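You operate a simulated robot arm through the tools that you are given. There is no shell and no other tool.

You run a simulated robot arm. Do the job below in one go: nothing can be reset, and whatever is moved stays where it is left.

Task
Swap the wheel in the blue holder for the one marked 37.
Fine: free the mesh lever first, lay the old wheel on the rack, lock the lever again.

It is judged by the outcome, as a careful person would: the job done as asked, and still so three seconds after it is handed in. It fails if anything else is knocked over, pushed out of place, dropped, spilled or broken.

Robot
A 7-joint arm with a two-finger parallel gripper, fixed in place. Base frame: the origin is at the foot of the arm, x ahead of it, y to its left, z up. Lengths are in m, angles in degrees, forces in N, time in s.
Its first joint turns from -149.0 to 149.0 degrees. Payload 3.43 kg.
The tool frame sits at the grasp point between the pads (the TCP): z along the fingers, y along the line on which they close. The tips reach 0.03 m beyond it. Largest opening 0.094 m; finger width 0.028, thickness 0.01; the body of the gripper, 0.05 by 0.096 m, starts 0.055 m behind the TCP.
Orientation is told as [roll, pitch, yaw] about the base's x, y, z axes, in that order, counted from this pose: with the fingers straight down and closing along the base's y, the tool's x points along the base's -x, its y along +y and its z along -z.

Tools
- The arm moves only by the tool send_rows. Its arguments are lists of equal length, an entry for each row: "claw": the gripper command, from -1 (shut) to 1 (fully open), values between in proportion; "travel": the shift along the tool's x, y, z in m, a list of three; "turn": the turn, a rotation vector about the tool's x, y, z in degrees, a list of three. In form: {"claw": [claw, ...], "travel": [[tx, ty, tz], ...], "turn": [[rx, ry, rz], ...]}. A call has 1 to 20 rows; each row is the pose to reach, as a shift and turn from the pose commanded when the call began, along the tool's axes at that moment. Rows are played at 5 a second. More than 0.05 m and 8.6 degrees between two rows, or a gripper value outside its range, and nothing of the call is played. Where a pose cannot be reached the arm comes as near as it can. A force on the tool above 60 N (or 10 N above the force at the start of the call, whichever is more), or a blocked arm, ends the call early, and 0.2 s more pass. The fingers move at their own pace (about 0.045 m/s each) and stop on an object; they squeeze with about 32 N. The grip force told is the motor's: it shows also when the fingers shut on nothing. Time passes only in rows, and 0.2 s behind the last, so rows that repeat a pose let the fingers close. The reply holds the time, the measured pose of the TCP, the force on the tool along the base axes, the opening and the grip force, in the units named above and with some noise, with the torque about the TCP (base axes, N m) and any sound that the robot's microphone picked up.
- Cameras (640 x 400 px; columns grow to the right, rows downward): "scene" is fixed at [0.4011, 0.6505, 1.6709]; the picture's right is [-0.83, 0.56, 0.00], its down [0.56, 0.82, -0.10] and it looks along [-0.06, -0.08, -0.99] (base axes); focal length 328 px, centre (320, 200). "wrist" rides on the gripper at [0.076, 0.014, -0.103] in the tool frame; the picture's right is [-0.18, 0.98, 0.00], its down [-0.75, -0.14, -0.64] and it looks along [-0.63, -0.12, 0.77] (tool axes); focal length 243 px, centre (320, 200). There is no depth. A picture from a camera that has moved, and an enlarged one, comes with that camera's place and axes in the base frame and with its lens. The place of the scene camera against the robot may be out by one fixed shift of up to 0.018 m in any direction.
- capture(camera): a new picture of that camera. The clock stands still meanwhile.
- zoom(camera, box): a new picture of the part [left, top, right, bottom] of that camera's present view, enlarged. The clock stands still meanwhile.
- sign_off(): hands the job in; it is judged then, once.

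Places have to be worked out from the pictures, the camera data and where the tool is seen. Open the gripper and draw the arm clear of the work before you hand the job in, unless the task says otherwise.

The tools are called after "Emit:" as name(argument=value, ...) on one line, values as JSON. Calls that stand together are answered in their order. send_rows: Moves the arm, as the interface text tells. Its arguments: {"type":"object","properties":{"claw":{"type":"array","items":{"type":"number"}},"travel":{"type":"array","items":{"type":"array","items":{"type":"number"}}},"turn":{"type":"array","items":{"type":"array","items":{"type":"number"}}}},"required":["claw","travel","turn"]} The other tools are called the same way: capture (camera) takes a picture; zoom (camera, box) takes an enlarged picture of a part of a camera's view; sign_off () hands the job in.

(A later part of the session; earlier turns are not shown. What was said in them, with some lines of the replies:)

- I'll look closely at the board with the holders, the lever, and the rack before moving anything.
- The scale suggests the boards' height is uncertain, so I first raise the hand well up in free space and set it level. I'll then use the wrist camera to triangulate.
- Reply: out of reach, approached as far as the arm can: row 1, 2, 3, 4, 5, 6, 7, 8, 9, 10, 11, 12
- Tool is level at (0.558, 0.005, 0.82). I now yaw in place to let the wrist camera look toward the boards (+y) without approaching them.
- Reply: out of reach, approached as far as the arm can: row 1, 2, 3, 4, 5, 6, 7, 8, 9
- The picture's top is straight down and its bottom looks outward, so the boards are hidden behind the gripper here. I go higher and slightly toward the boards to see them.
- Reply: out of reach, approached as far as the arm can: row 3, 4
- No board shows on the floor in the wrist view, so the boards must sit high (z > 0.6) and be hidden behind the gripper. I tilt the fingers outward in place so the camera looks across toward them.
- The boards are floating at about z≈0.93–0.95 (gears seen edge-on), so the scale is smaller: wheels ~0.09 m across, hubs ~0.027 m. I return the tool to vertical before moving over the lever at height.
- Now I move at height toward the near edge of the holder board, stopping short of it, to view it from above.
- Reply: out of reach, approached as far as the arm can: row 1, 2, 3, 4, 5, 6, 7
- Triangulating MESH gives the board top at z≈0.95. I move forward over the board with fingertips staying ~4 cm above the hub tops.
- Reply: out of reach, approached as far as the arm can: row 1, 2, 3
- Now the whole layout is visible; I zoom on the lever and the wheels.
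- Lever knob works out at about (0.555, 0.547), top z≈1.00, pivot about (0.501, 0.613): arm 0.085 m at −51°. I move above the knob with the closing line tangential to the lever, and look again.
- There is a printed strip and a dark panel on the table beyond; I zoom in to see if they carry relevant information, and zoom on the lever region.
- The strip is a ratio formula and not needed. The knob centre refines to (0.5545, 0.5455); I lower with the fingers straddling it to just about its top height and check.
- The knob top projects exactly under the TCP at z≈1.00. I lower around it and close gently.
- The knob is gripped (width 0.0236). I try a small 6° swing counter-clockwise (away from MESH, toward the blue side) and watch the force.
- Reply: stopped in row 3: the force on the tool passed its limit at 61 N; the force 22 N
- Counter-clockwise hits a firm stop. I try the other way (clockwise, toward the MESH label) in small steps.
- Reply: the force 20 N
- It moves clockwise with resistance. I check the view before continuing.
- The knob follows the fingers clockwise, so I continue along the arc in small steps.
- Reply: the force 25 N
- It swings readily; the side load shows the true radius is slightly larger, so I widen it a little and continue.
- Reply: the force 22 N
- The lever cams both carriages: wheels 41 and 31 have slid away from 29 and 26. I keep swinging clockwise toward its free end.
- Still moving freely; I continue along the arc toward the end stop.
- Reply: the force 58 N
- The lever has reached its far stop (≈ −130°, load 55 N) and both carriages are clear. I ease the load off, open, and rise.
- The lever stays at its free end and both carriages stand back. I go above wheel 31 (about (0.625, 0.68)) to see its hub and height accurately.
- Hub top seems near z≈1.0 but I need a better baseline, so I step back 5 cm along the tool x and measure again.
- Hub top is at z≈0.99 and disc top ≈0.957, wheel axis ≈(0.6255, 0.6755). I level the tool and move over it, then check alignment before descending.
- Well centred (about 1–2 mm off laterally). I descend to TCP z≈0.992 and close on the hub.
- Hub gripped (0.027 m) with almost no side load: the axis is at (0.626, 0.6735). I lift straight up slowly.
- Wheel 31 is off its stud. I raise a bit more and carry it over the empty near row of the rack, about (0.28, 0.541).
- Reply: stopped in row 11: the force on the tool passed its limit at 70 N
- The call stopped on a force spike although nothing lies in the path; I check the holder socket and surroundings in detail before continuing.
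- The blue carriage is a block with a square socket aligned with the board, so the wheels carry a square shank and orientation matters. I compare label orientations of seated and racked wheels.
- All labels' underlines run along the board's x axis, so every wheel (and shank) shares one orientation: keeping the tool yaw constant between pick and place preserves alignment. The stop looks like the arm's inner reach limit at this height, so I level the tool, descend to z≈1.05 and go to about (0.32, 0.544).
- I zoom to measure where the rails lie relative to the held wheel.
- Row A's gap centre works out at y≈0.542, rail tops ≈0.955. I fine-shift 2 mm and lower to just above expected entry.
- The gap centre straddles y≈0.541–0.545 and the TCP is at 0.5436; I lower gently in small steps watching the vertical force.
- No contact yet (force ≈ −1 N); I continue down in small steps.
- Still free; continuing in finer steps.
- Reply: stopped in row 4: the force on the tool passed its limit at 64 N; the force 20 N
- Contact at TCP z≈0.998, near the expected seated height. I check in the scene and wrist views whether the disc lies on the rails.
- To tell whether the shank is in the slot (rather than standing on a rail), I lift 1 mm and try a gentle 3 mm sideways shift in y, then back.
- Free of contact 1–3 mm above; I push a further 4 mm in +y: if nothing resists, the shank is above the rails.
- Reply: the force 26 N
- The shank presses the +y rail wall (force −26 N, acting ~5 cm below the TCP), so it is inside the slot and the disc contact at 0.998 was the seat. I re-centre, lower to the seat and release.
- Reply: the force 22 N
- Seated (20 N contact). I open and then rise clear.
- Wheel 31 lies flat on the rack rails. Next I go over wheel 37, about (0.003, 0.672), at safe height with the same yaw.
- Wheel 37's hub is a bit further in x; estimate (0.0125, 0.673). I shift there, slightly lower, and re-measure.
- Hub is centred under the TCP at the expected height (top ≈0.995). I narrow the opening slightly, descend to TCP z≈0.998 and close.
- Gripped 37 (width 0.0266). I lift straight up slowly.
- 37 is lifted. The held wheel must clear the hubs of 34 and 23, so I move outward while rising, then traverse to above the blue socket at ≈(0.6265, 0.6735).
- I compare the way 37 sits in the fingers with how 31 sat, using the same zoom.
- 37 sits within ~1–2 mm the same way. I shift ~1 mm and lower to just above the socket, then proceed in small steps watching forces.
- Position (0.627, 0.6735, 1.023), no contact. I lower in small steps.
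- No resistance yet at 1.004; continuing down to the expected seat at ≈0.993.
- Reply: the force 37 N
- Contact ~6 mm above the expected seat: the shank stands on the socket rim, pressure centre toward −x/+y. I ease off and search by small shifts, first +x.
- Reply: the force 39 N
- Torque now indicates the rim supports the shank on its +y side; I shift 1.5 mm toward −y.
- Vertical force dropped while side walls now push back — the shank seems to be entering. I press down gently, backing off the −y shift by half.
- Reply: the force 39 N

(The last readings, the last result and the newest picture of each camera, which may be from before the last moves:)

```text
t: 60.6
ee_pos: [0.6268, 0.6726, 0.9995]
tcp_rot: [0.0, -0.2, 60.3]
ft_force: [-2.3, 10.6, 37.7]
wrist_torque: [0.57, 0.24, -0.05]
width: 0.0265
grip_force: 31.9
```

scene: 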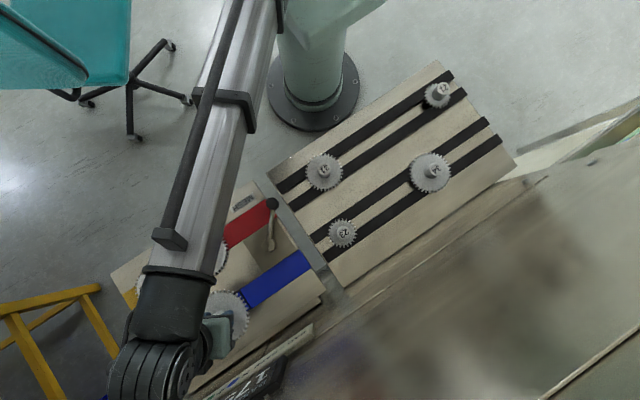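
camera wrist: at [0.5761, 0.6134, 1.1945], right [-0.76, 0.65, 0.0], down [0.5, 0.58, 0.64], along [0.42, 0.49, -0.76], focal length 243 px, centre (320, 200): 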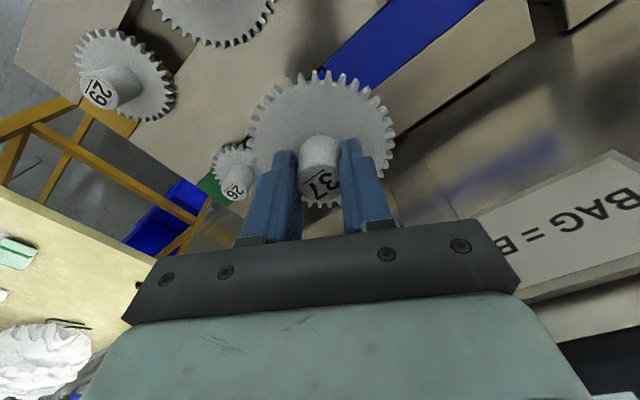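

Still standing ~6 mm high although side walls push. I check 37's yaw by measuring its label line precisely against the base x direction (expected −34.4° in the picture).

Emit:
zoom(camera="wrist", box=[290, 150, 350, 215])

Emit:
capture(camera="wrist")

Emit:
zoom(camera="scene", box=[200, 270, 280, 340])

```text
6.15 times, centred on (320, 182) of wrist
camera zoom: at [0.5777, 0.6137, 1.1015], right [-0.76, 0.65, 0.0], down [0.5, 0.58, 0.64], along [0.42, 0.49, -0.76], focal length 1493 px, centre (320, 308)
```

zoom: 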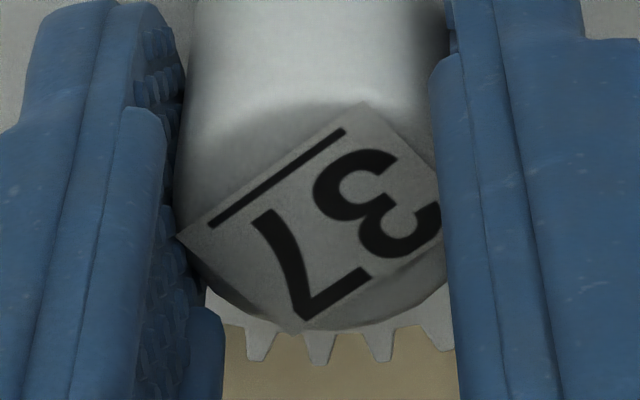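

```text
taken
camera wrist: at [0.5777, 0.6137, 1.1015], right [-0.76, 0.65, 0.0], down [0.5, 0.58, 0.64], along [0.42, 0.49, -0.76], focal length 243 px, centre (320, 200)
```

wrist: 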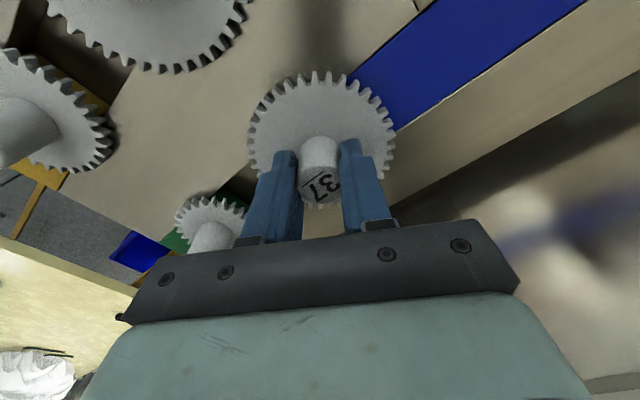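

```text
5.71 times, centred on (240, 305) of scene
camera zoom: at [0.4011, 0.6505, 1.6709], right [-0.83, 0.56, 0.0], down [0.56, 0.82, -0.1], along [-0.06, -0.08, -0.99], focal length 1876 px, centre (777, -400)
```

zoom: 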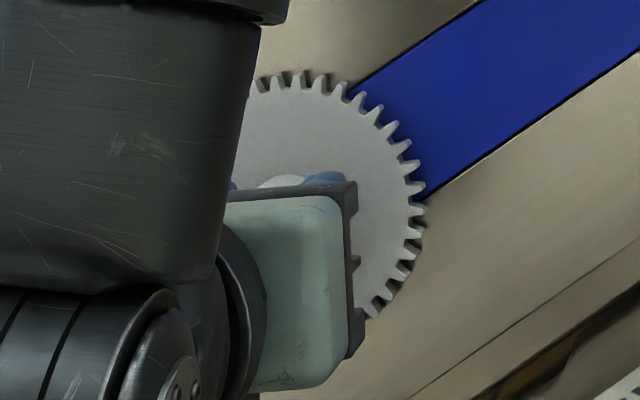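

The yaw looks right (label line −34.3° vs −34.4° expected), so the position is slightly off or the carriage was nudged. I lift and back away to view the socket directly.

Emit:
send_rows(claw=[-1, -1, -1, -1, -1, -1], travel=[[0, 0, -0.01], [0, 0, -0.03], [0, 0, -0.06], [0.04, 0, -0.075], [0.08, 0, -0.075], [0.11, 0, -0.075]], turn=[[0, 0, 0], [0, 0, 0], [0, 0, 0], [0, 0, 0], [0, 0, 0], [0, 0, 0]])

Emit:
capture(camera="wrist")

Emit:
zoom(camera="scene", box=[200, 260, 280, 330])

```text
t: 62.0
ee_pos: [0.5718, 0.5804, 1.0712]
tcp_rot: [-0.1, 0.0, 60.0]
ft_force: [0.7, 0.2, 0.1]
wrist_torque: [-0.02, 0.02, 0.0]
width: 0.0
grip_force: 31.6
```

```text
taken
camera wrist: at [0.5219, 0.5203, 1.1729], right [-0.76, 0.65, 0.0], down [0.5, 0.58, 0.64], along [0.42, 0.49, -0.77], focal length 243 px, centre (320, 200)
```

wrist: 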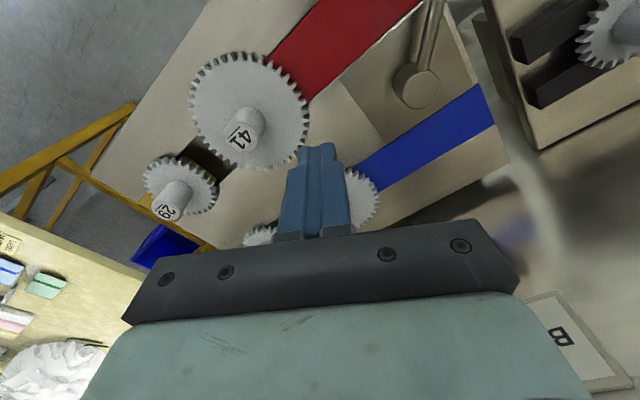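

```text
5.71 times, centred on (240, 295) of scene
camera zoom: at [0.4011, 0.6505, 1.6709], right [-0.83, 0.56, 0.0], down [0.56, 0.82, -0.1], along [-0.06, -0.08, -0.99], focal length 1876 px, centre (777, -343)
```

zoom: 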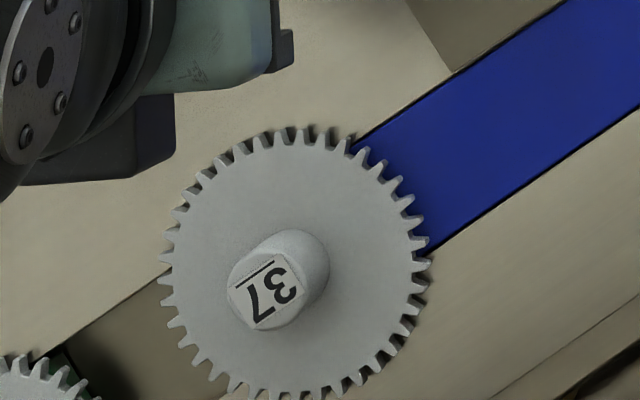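

The wheel stayed behind in the socket: the fingers slipped off, so it is held there. I need to see whether it is fully seated, so I go to the near side for a low-angle view of the discs.

Emit:
send_rows(claw=[-1, -1, -1, -1, -1], travel=[[0.028, -0.023, 0], [0.057, -0.046, 0], [0.085, -0.068, 0], [0.114, -0.091, 0], [0.142, -0.114, 0]], turn=[[0, 0, -5], [0, 0, -10], [0, 0, -15], [0, 0, -20], [0, 0, -25]])

Emit:
send_rows(claw=[-1, -1, -1, -1, -1, -1, -1], travel=[[0, 0, 0], [0, 0, 0], [0, 0, 0], [0, 0, 0.01], [0, 0, 0.02], [0, 0, 0.04], [0, 0, 0.055]], turn=[[0, -7, 0], [0, -14, 0], [0, -21, 0], [0, -28, 0], [0, -35, 0], [0, -42, 0], [0, -44, 0]])

Emit:
capture(camera="wrist")

```text
t: 63.2
ee_pos: [0.6018, 0.3961, 1.073]
tcp_rot: [0.0, 0.0, 85.3]
ft_force: [-0.2, -0.4, -0.8]
wrist_torque: [0.0, 0.03, 0.04]
width: 0.0001
grip_force: 32.6
```

```text
t: 64.8
ee_pos: [0.603, 0.3975, 1.017]
tcp_rot: [0.1, -44.1, 85.1]
ft_force: [0.7, -0.2, 0.1]
wrist_torque: [-0.04, -0.01, -0.02]
width: 0.0
grip_force: 31.6
```

```text
taken
camera wrist: at [0.5778, 0.2735, 1.0375], right [-0.97, 0.21, 0.13], down [0.15, 0.08, 0.99], along [0.2, 0.97, -0.11], focal length 243 px, centre (320, 200)
```

wrist: 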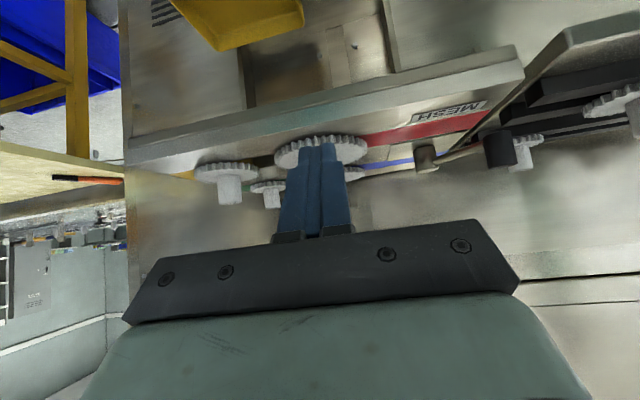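

The fingers hide the wheel; I shift sideways toward −x so it comes into view beside them.

Emit:
send_rows(claw=[-1, -1, -1], travel=[[0, 0.04, 0], [0, 0.08, 0], [0, 0.12, 0]], turn=[[0, 0, 0], [0, 0, 0], [0, 0, 0]])

Emit:
capture(camera="wrist")

Emit:
zoom(camera="wrist", box=[100, 120, 300, 240])

```text
t: 65.6
ee_pos: [0.4818, 0.4059, 1.0173]
tcp_rot: [0.0, -44.0, 85.0]
ft_force: [-0.5, 0.1, -0.3]
wrist_torque: [-0.02, -0.01, -0.03]
width: 0.0
grip_force: 32.2
```

```text
taken
camera wrist: at [0.456, 0.2829, 1.0376], right [-0.97, 0.22, 0.13], down [0.15, 0.08, 0.99], along [0.2, 0.97, -0.11], focal length 243 px, centre (320, 200)
```

wrist: 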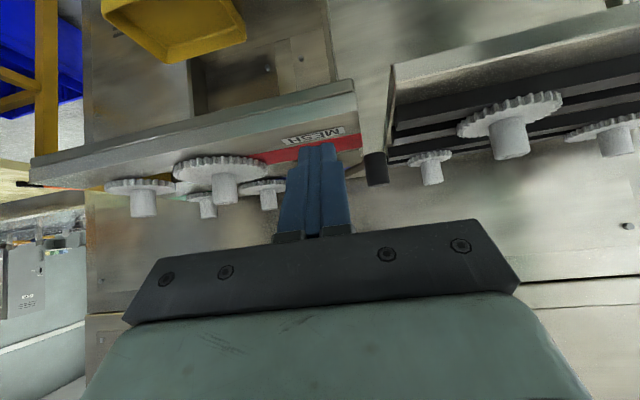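

```text
3.20 times, centred on (200, 180) of wrist
camera zoom: at [0.456, 0.2829, 1.0376], right [-0.97, 0.22, 0.13], down [0.15, 0.08, 0.99], along [0.2, 0.97, -0.11], focal length 776 px, centre (704, 264)
```

zoom: 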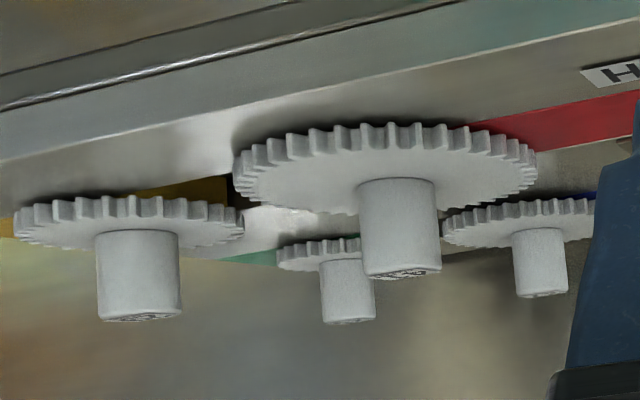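

The discs of 26 and 37 appear at about the same height (37 maybe 1–3 mm higher). I zoom tighter to judge the gap under 37.

Emit:
zoom(camera="wrist", box=[230, 165, 300, 220])

Emit:
zoom(camera="wrist", box=[170, 175, 240, 230])

Emit:
zoom(camera="scene", box=[200, 265, 280, 345])

```text
7.27 times, centred on (265, 192) of wrist
camera zoom: at [0.456, 0.2829, 1.0376], right [-0.97, 0.22, 0.13], down [0.15, 0.08, 0.99], along [0.2, 0.97, -0.11], focal length 1764 px, centre (720, 254)
```

zoom: 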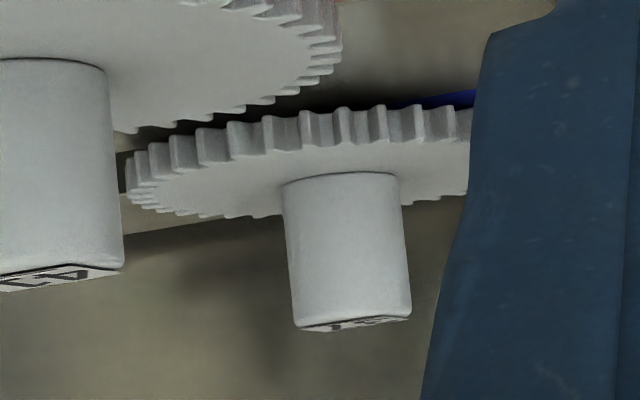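

```text
7.27 times, centred on (205, 202) of wrist
camera zoom: at [0.456, 0.2829, 1.0376], right [-0.97, 0.22, 0.13], down [0.15, 0.08, 0.99], along [0.2, 0.97, -0.11], focal length 1764 px, centre (1156, 182)
```

zoom: 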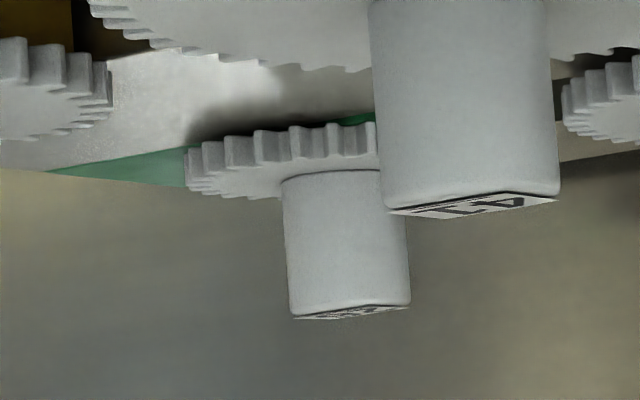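

```text
5.00 times, centred on (240, 305) of scene
camera zoom: at [0.4011, 0.6505, 1.6709], right [-0.83, 0.56, 0.0], down [0.56, 0.82, -0.1], along [-0.06, -0.08, -0.99], focal length 1642 px, centre (720, -325)
```

zoom: 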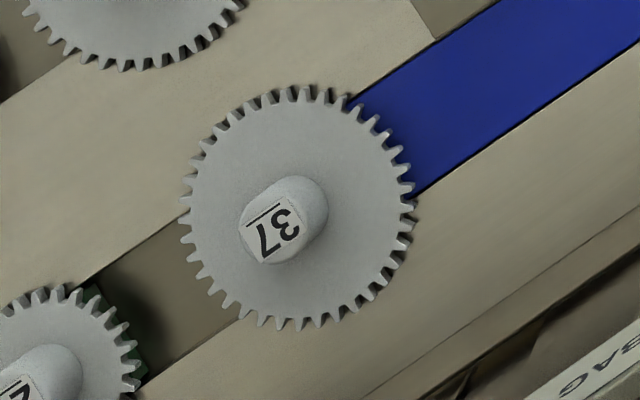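

Hub heights compare as 37 ≈ 1–2 mm above 26, so it may not be fully home. I return the tool to vertical and will press gently on hub tops with closed fingers to compare heights.

Emit:
send_rows(claw=[-1, -1, -1, -1, -1, -1, -1], travel=[[-0.005, 0, -0.005], [-0.01, 0, -0.01], [-0.015, 0, -0.016], [-0.02, 0, -0.022], [-0.026, 0, -0.028], [-0.032, 0, -0.034], [-0.0347, 0, -0.036]], turn=[[0, 7, 0], [0, 14, 0], [0, 21, 0], [0, 28, 0], [0, 35, 0], [0, 42, 0], [0, 44, 0]])

```text
t: 67.2
ee_pos: [0.4825, 0.4072, 1.0682]
tcp_rot: [0.0, 0.1, 85.1]
ft_force: [-0.4, 0.7, 0.4]
wrist_torque: [-0.01, -0.02, 0.03]
width: 0.0
grip_force: 31.9
```

Emit:
send_rows(claw=[-1, -1, -1, -1, -1, -1, -1, -1], travel=[[-0.0347, -0.0152, 0], [-0.0694, -0.0303, 0], [-0.104, -0.0455, 0], [-0.1387, -0.0607, 0], [-0.1734, -0.0758, 0], [-0.208, -0.091, 0], [-0.2427, -0.1061, 0], [-0.2774, -0.1213, 0]], turn=[[0, 0, 3], [0, 0, 6], [0, 0, 9], [0, 0, 12], [0, 0, 15], [0, 0, 18], [0, 0, 21], [0, 0, 24.9]])

Emit:
capture(camera="wrist")

Emit:
zoom(camera="wrist", box=[240, 60, 400, 210])

```text
t: 69.0
ee_pos: [0.6258, 0.6755, 1.0699]
tcp_rot: [0.0, 0.1, 60.2]
ft_force: [-1.1, -0.1, 0.6]
wrist_torque: [0.05, 0.0, 0.0]
width: 0.0001
grip_force: 32.4
```

```text
taken
camera wrist: at [0.5748, 0.616, 1.1719], right [-0.76, 0.65, 0.0], down [0.5, 0.58, 0.64], along [0.42, 0.49, -0.77], focal length 243 px, centre (320, 200)
```

wrist: 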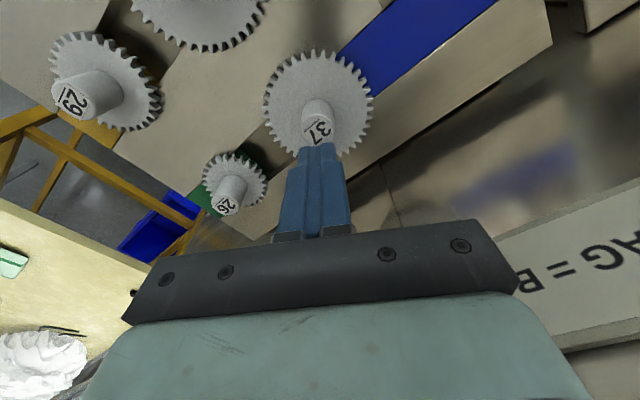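

```text
2.67 times, centred on (320, 135) of wrist
camera zoom: at [0.5748, 0.616, 1.1719], right [-0.76, 0.65, 0.0], down [0.5, 0.58, 0.64], along [0.42, 0.49, -0.77], focal length 647 px, centre (320, 373)
```

zoom: 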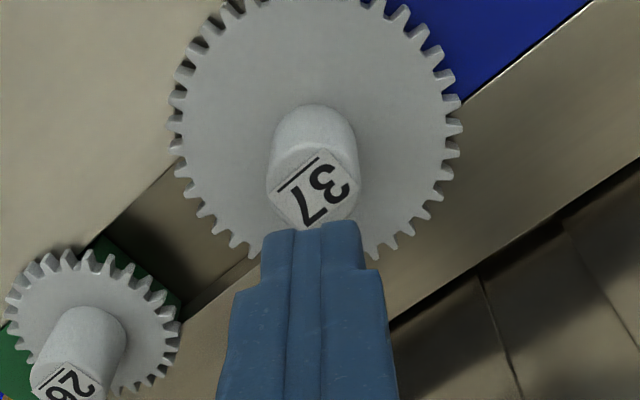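

Aligned over the hub within 2 mm. I lower to just above the hub top and then press in small steps, noting the contact height.

Emit:
send_rows(claw=[-1, -1, -1, -1, -1], travel=[[0, -0.0015, 0.02], [0, -0.0015, 0.036], [0, -0.0015, 0.038], [0, -0.0015, 0.04], [0, -0.0015, 0.042]], turn=[[0, 0, 0], [0, 0, 0], [0, 0, 0], [0, 0, 0], [0, 0, 0]])

```text
t: 70.2
ee_pos: [0.6281, 0.6736, 1.0264]
tcp_rot: [0.0, 0.0, 60.3]
ft_force: [0.2, 0.1, -0.1]
wrist_torque: [0.01, 0.02, 0.0]
width: 0.0
grip_force: 32.9
```

Emit:
send_rows(claw=[-1, -1, -1], travel=[[0, 0, 0.001], [0, 0, 0.002], [0, 0, 0.003]], turn=[[0, 0, 0], [0, 0, 0], [0, 0, 0]])

```text
t: 71.0
ee_pos: [0.6277, 0.6721, 1.0258]
tcp_rot: [0.0, -0.2, 60.2]
ft_force: [-1.4, 4.2, 32.7]
wrist_torque: [0.15, 0.08, 0.0]
width: 0.0001
grip_force: 31.6
```

Contact with the hub top at TCP 1.0258 (33 N). I press slightly more to see if it seats.

Emit:
send_rows(claw=[-1, -1, -1], travel=[[0, 0, 0.0005], [0, 0, 0.001], [0, 0, 0.001]], turn=[[0, 0, 0], [0, 0, 0], [0, 0, 0]])

```text
t: 71.8
ee_pos: [0.6278, 0.6725, 1.0246]
tcp_rot: [0.0, -0.3, 60.2]
ft_force: [2.4, 7.7, 58.8]
wrist_torque: [0.36, -0.14, -0.01]
width: 0.0
grip_force: 32.1
```

It holds at TCP ≈1.025 even at 59 N. For a reference I touch the seated wheel 41's hub top lightly at ≈(0.629, 0.543).

Emit:
send_rows(claw=[-1, -1, -1, -1, -1, -1], travel=[[0, 0, -0.02], [0, 0, -0.045], [0.0375, -0.0215, -0.045], [0.075, -0.043, -0.045], [0.1124, -0.0644, -0.045], [0.1124, -0.0644, -0.045]], turn=[[0, 0, 0], [0, 0.2, 0], [0, 0.2, 0], [0, 0.2, 0], [0, 0.2, 0], [0, 0.2, 0]])

Emit:
zoom(camera="wrist", box=[240, 60, 400, 210])

```text
t: 73.2
ee_pos: [0.6289, 0.5408, 1.0671]
tcp_rot: [0.1, 0.1, 60.3]
ft_force: [0.2, 0.8, -0.2]
wrist_torque: [-0.01, 0.0, 0.0]
width: 0.0001
grip_force: 31.8
```

```text
2.67 times, centred on (320, 135) of wrist
camera zoom: at [0.5782, 0.483, 1.1681], right [-0.76, 0.65, 0.0], down [0.5, 0.59, 0.64], along [0.41, 0.49, -0.77], focal length 647 px, centre (320, 373)
```

zoom: 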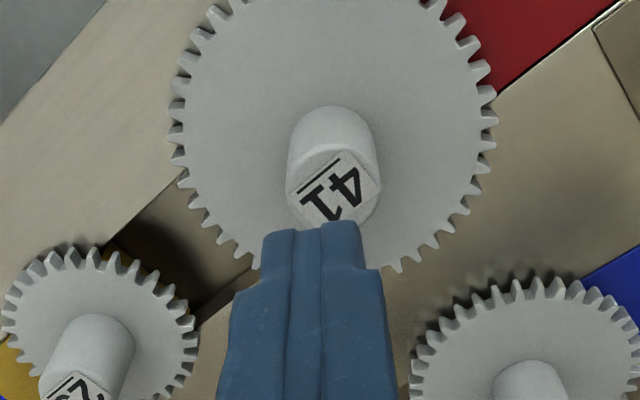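

Emit:
send_rows(claw=[-1, -1, -1, -1], travel=[[0, 0.003, 0.02], [0, 0.003, 0.036], [0, 0.003, 0.039], [0, 0.003, 0.0405]], turn=[[0, 0, 0], [0, 0, 0], [0, 0, 0], [0, 0, 0]])

```text
t: 74.2
ee_pos: [0.626, 0.5446, 1.0261]
tcp_rot: [0.0, 0.3, 60.2]
ft_force: [-0.4, -0.2, 0.0]
wrist_torque: [-0.02, -0.01, 0.0]
width: 0.0
grip_force: 32.0
```

Emit:
send_rows(claw=[-1, -1, -1], travel=[[0, 0, 0.001], [0, 0, 0.0015], [0, 0, 0.002]], turn=[[0, 0, 0], [0, 0, 0], [0, 0, 0]])

```text
t: 75.0
ee_pos: [0.6247, 0.544, 1.0241]
tcp_rot: [-0.1, 0.2, 60.3]
ft_force: [1.1, -1.7, 3.9]
wrist_torque: [0.02, -0.03, 0.0]
width: 0.0
grip_force: 32.8
```

41's hub reads ≈1 mm lower contact than 37's, i.e. within measurement error the new wheel is at the seated height, and its side walls held it firmly. I rise and go to the lever knob at (0.4454, 0.5465), opening the fingers to straddle it.

Emit:
send_rows(claw=[-1, -1, -0.5, 0, 0.3, 0.3, 0.3, 0.3], travel=[[0, 0, -0.02], [0, 0, -0.05], [0.0174, 0.0314, -0.05], [0.0348, 0.0628, -0.05], [0.0523, 0.0942, -0.05], [0.0697, 0.1256, -0.05], [0.0871, 0.157, -0.05], [0.0871, 0.157, -0.05]], turn=[[0, 0, 0], [0, 0, 0], [0, 0, 2], [0, 0, 4], [0, 0, 6], [0, 0, 8], [0, 0, 10.2], [0, 0, 10.2]])

Emit:
capture(camera="wrist")

Emit:
zoom(camera="scene", box=[110, 180, 330, 390])

```text
t: 76.8
ee_pos: [0.4436, 0.5468, 1.0744]
tcp_rot: [0.0, 0.2, 50.0]
ft_force: [0.3, 0.1, -0.2]
wrist_torque: [0.01, 0.03, -0.01]
width: 0.0612
grip_force: 0.0
```

```text
taken
camera wrist: at [0.3842, 0.4983, 1.1762], right [-0.63, 0.77, 0.0], down [0.59, 0.49, 0.64], along [0.49, 0.41, -0.77], focal length 243 px, centre (320, 200)
```

wrist: 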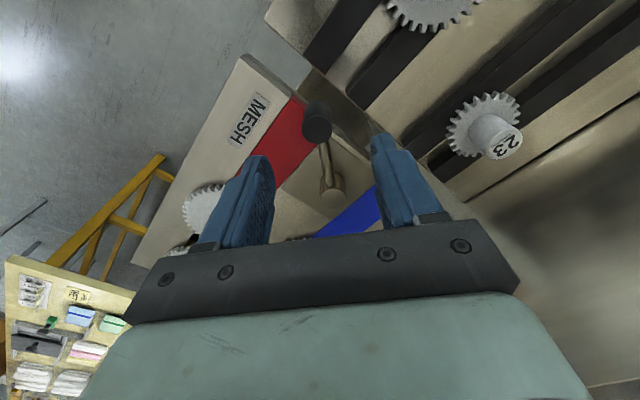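

```text
1.90 times, centred on (220, 285) of scene
camera zoom: at [0.4011, 0.6505, 1.6709], right [-0.83, 0.56, 0.0], down [0.56, 0.82, -0.1], along [-0.06, -0.08, -0.99], focal length 625 px, centre (510, 38)
```

zoom: 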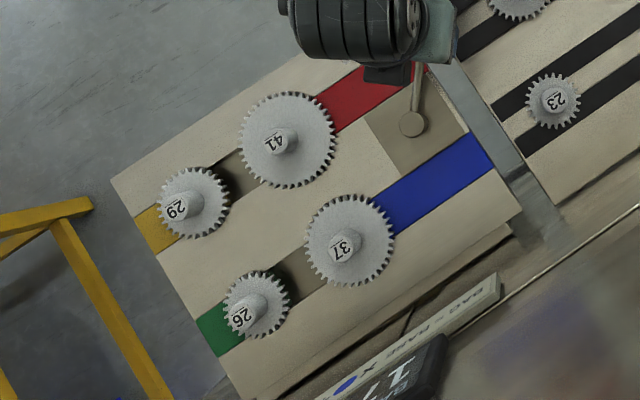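

The knob is under the gripper; I lower to the same grip height as before (z≈0.9995) and close.

Emit:
send_rows(claw=[0.3, 0.3, 0.3, 0.3, -0.3, -1, -1, -1], travel=[[0, -0.001, 0.03], [0, -0.001, 0.055], [0, -0.001, 0.068], [0, -0.001, 0.075], [0, -0.001, 0.075], [0, -0.001, 0.075], [0, -0.001, 0.075], [0, -0.001, 0.075]], turn=[[0, 0, 0], [0, 0, 0], [0, 0, 0], [0, 0, 0], [0, 0, 0], [0, 0, 0], [0, 0, 0], [0, 0, 0]])

```text
t: 78.6
ee_pos: [0.446, 0.5457, 0.999]
tcp_rot: [0.0, 0.2, 50.1]
ft_force: [-0.1, 0.3, -0.6]
wrist_torque: [0.43, 0.43, -0.06]
width: 0.0234
grip_force: 44.8
```

Knob gripped without side load. From the three gripped positions the pivot is ≈(0.5005, 0.608), radius ≈0.0835; I swing counter-clockwise back toward lock.

Emit:
send_rows(claw=[-1, -1, -1, -1, -1, -1], travel=[[0.0003, -0.0066, 0], [-0.0004, -0.0139, 0], [-0.0016, -0.021, 0], [-0.0036, -0.0281, 0], [-0.0059, -0.035, 0], [-0.009, -0.0414, 0]], turn=[[0, 0, -4.6], [0, 0, -9.6], [0, 0, -14.6], [0, 0, -19.6], [0, 0, -24.6], [0, 0, -29.6]])

Emit:
zoom(camera="scene", box=[110, 180, 330, 390])

```text
t: 80.0
ee_pos: [0.4843, 0.5279, 0.9998]
tcp_rot: [0.2, 0.2, 79.7]
ft_force: [1.4, 17.7, 4.5]
wrist_torque: [-0.82, -0.51, 0.05]
width: 0.0235
grip_force: 45.4
```

```text
1.90 times, centred on (220, 285) of scene
camera zoom: at [0.4011, 0.6505, 1.6709], right [-0.83, 0.56, 0.0], down [0.56, 0.82, -0.1], along [-0.06, -0.08, -0.99], focal length 625 px, centre (510, 38)
```

zoom: 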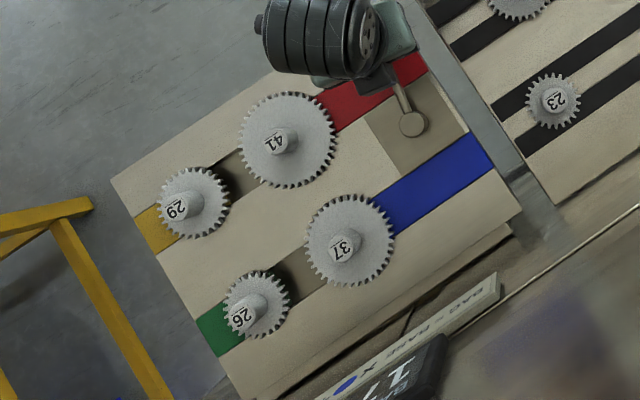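

Slight inward load: I trim the radius by 1 mm and continue, watching the meshing.

Emit:
send_rows(claw=[-1, -1, -1, -1], travel=[[-0.0011, -0.0072, 0], [-0.0019, -0.0144, 0], [-0.0032, -0.0215, 0], [-0.0052, -0.0284, 0]], turn=[[0, 0, -5], [0, 0, -10], [0, 0, -15], [0, 0, -20]])

Emit:
zoom(camera="scene", box=[110, 180, 330, 390])

```text
t: 81.0
ee_pos: [0.513, 0.5265, 0.9999]
tcp_rot: [0.0, 0.1, 99.9]
ft_force: [-2.3, 11.2, 20.2]
wrist_torque: [-0.55, -0.74, 0.08]
width: 0.0233
grip_force: 44.8
```

```text
1.90 times, centred on (220, 285) of scene
camera zoom: at [0.4011, 0.6505, 1.6709], right [-0.83, 0.56, 0.0], down [0.56, 0.82, -0.1], along [-0.06, -0.08, -0.99], focal length 625 px, centre (510, 38)
```

zoom: 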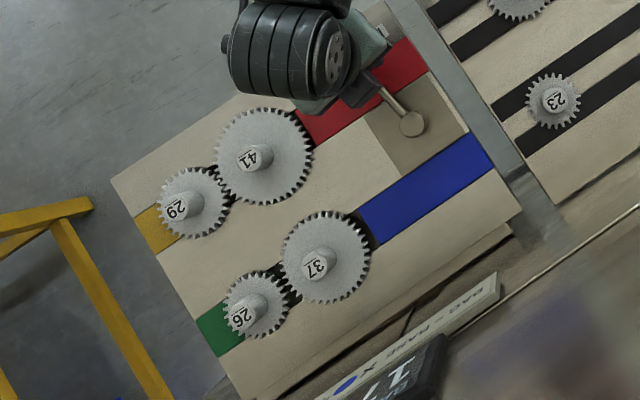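

37 has come into mesh with 26. I continue toward the locking end.

Emit:
send_rows(claw=[-1, -1, -1, -1], travel=[[-0.0006, -0.0071, 0], [-0.0012, -0.0142, 0], [-0.0026, -0.0213, 0], [-0.0041, -0.0283, 0]], turn=[[0, 0, -5], [0, 0, -10], [0, 0, -15], [0, 0, -20]])

Emit:
zoom(camera="scene", box=[110, 180, 330, 390])

```text
t: 82.0
ee_pos: [0.54, 0.5352, 0.9998]
tcp_rot: [0.2, 0.1, 119.8]
ft_force: [-6.2, 12.4, 14.3]
wrist_torque: [-0.16, -1.0, -0.05]
width: 0.0232
grip_force: 45.0
```

```text
1.90 times, centred on (220, 285) of scene
camera zoom: at [0.4011, 0.6505, 1.6709], right [-0.83, 0.56, 0.0], down [0.56, 0.82, -0.1], along [-0.06, -0.08, -0.99], focal length 625 px, centre (510, 38)
```

zoom: 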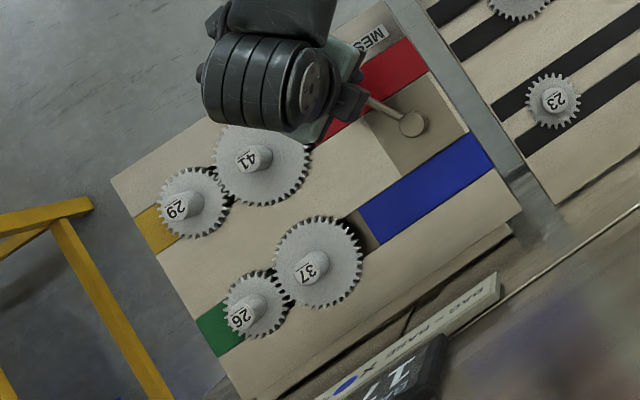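

Emit:
send_rows(claw=[-1, -1, -1, -1], travel=[[0.0004, -0.0072, 0], [0.0005, -0.0131, 0], [0, -0.0174, 0], [0, -0.0174, 0]], turn=[[0, 0, -5], [0, 0, -9], [0, 0, -12], [0, 0, -12]])

Emit:
zoom(camera="scene", box=[110, 180, 330, 390])

Emit:
zoom(camera="scene", box=[165, 285, 255, 365])

```text
t: 83.0
ee_pos: [0.5529, 0.5451, 0.9991]
tcp_rot: [0.2, 0.0, 131.9]
ft_force: [-18.1, 18.8, 11.7]
wrist_torque: [0.36, -0.73, 0.2]
width: 0.0235
grip_force: 44.7
```

```text
1.90 times, centred on (220, 285) of scene
camera zoom: at [0.4011, 0.6505, 1.6709], right [-0.83, 0.56, 0.0], down [0.56, 0.82, -0.1], along [-0.06, -0.08, -0.99], focal length 625 px, centre (510, 38)
```

zoom: 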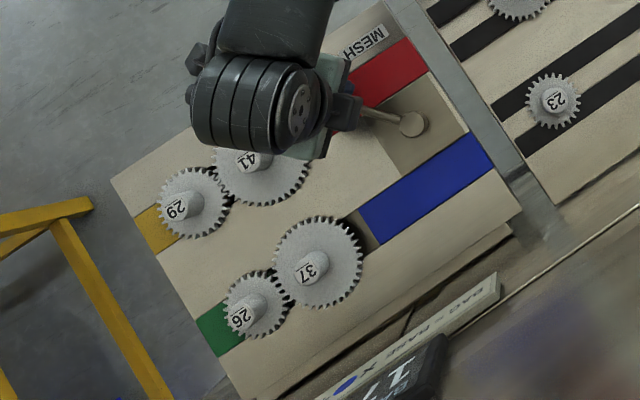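

```text
5.00 times, centred on (210, 325) of scene
camera zoom: at [0.4011, 0.6505, 1.6709], right [-0.83, 0.56, 0.0], down [0.56, 0.82, -0.1], along [-0.06, -0.08, -0.99], focal length 1642 px, centre (870, -425)
```

zoom: 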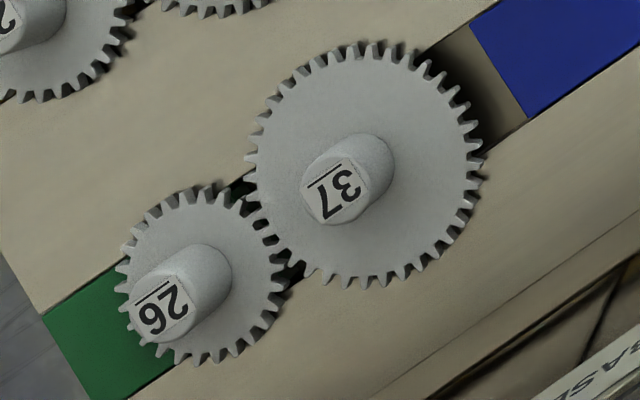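

Both pairs are meshed. There is no tangential load yet, so I push a few degrees further to reach the lock stop, easing the radius.

Emit:
send_rows(claw=[-1, -1, -1], travel=[[-0.001, -0.0029, 0], [-0.0011, -0.0045, 0], [-0.0011, -0.0058, 0]], turn=[[0, 0, -2], [0, 0, -3], [0, 0, -4]])

```text
t: 83.8
ee_pos: [0.5553, 0.5449, 1.0002]
tcp_rot: [0.5, 0.0, 135.7]
ft_force: [-40.5, -14.4, 2.8]
wrist_torque: [0.57, -0.53, -0.04]
width: 0.0234
grip_force: 45.2
```

The lever is at its lock stop (40 N tangential, same place as at the start). I ease off, open, and rise.

Emit:
send_rows(claw=[-1, -1, 0, 0.3, 0.3, 0.3, 0.3, 0.3], travel=[[0, 0.001, 0], [0, 0.002, 0], [0, 0.002, 0], [0, 0.002, 0], [0, 0.002, 0], [0, 0.002, -0.03], [0, 0.002, -0.06], [0, 0.002, -0.085]], turn=[[0, 0, 0], [0, 0, 1], [0, 0, 1], [0, 0, 1], [0, 0, 1], [0, 0, 1], [0, 0, 1], [0, 0, 1]])

Emit:
capture(camera="wrist")

```text
t: 85.6
ee_pos: [0.5586, 0.5472, 1.085]
tcp_rot: [0.2, 0.0, 134.7]
ft_force: [0.0, -0.2, -0.2]
wrist_torque: [-0.02, 0.02, -0.01]
width: 0.0608
grip_force: 0.0
```

```text
taken
camera wrist: at [0.6021, 0.4833, 1.1866], right [-0.83, -0.56, 0.0], down [-0.43, 0.64, 0.64], along [-0.36, 0.53, -0.77], focal length 243 px, centre (320, 200)
```

wrist: 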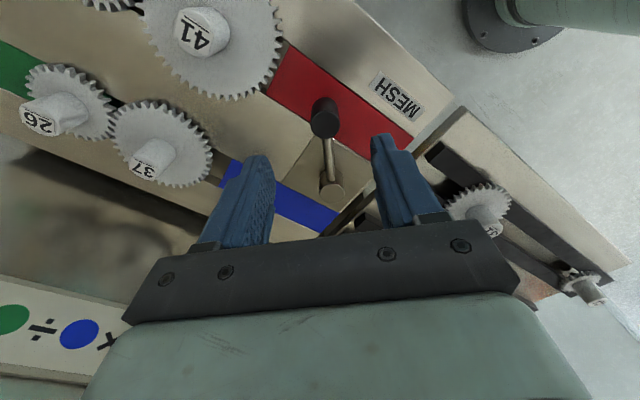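

Everything in view looks right. I withdraw the arm toward the robot side, off the boards, and then check the whole scene.

Emit:
send_rows(claw=[0.3, 0.3, 0.3, 0.5, 0.5, 0.5, 0.5, 0.5, 0.5], travel=[[0.032, 0.022, 0], [0.064, 0.044, 0], [0.096, 0.066, 0], [0.128, 0.088, 0], [0.16, 0.11, 0], [0.193, 0.132, 0.01], [0.225, 0.154, 0.02], [0.257, 0.176, 0.035], [0.289, 0.198, 0.05]], turn=[[0, 0, 5], [0, 0, 10], [0, 0, 15], [0, 0, 20], [0, 0, 25], [0, 0, 30], [0, 0, 35], [0, 0, 40], [0, 0, 45]])

Emit:
capture(camera="scene")

Emit:
zoom(camera="scene", box=[110, 180, 330, 390])

Emit:
zoom(camera="scene", box=[270, 60, 520, 290])

Emit:
zoom(camera="scene", box=[165, 285, 255, 365])

```text
t: 87.6
ee_pos: [0.6217, 0.2012, 1.0351]
tcp_rot: [0.1, 0.2, 89.6]
ft_force: [-0.5, 0.1, 0.7]
wrist_torque: [-0.02, 0.01, -0.02]
width: 0.0704
grip_force: 0.0
```

```text
taken
```

scene: 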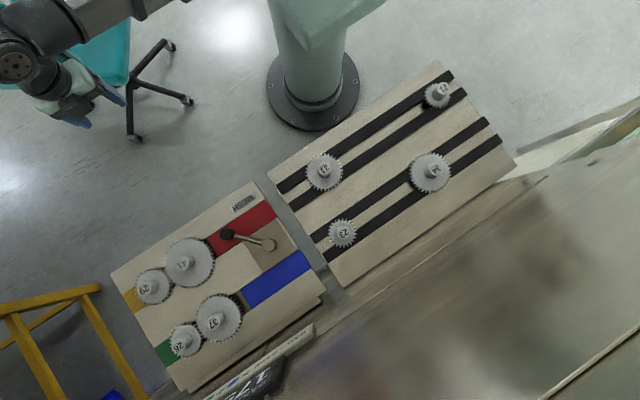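

```text
1.90 times, centred on (220, 285) of scene
camera zoom: at [0.4011, 0.6505, 1.6709], right [-0.83, 0.56, 0.0], down [0.56, 0.82, -0.1], along [-0.06, -0.08, -0.99], focal length 625 px, centre (510, 38)
```

zoom: 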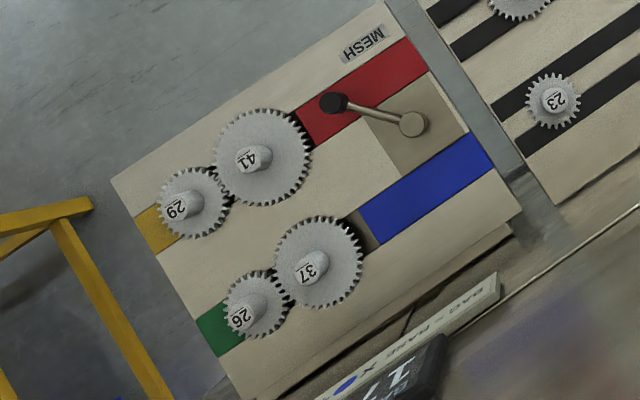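

```text
1.74 times, centred on (395, 175) of scene
camera zoom: at [0.4011, 0.6505, 1.6709], right [-0.83, 0.56, 0.0], down [0.56, 0.82, -0.1], along [-0.06, -0.08, -0.99], focal length 571 px, centre (190, 244)
```

zoom: 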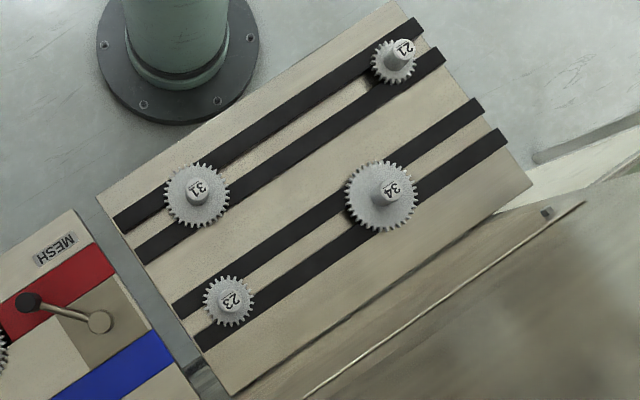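

```text
5.00 times, centred on (210, 325) of scene
camera zoom: at [0.4011, 0.6505, 1.6709], right [-0.83, 0.56, 0.0], down [0.56, 0.82, -0.1], along [-0.06, -0.08, -0.99], focal length 1642 px, centre (870, -425)
```

zoom: 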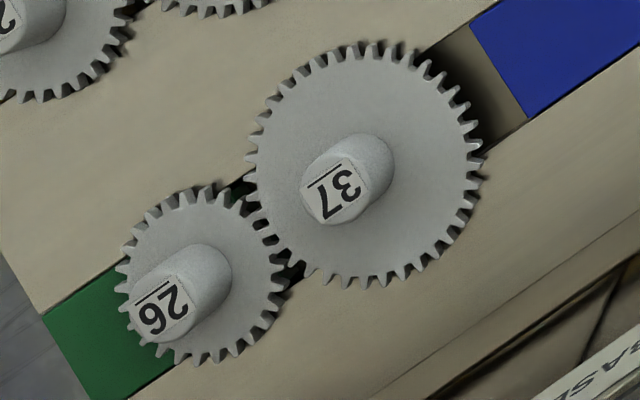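

The scene shows 37 in the blue holder meshed with 26, and 41 meshed with 29 again. Old wheel 31 is lying on the rack rails, the lever is back in its original locked position, and everything else is undisturbed. The gripper is open and clear, so I hand the job in.

Emit:
sign_off()

```text
The job is handed in.
```

Wheel 37 is now in the blue holder in place of 31, and the lever is locked again. It meshes with wheel 26, and 41 is back in mesh with 29. The last scene pictures show nothing else moved, and the arm is clear of the work with the gripper open.

- **Lever:** I swung it to its free end before taking 31 out. Afterwards I pushed it back to the same stop it rested at when I started.
- **Old wheel:** 31 lies flat on the rack, on the row that holds wheel 21.
- **Seating of 37:** when I first lifted away, my fingers slipped off and the wheel stayed firmly in its socket, so I checked its height. Its hub measured about 1 mm higher than 41's, which is about the limit of my measurement. It did not sink under a 59 N push, so I judged it seated.
- **On the way:** carrying 31 to the rack, the arm stopped once on a force spike, probably at its inner reach limit at that height. The wheel stayed in the grip and nothing was disturbed.
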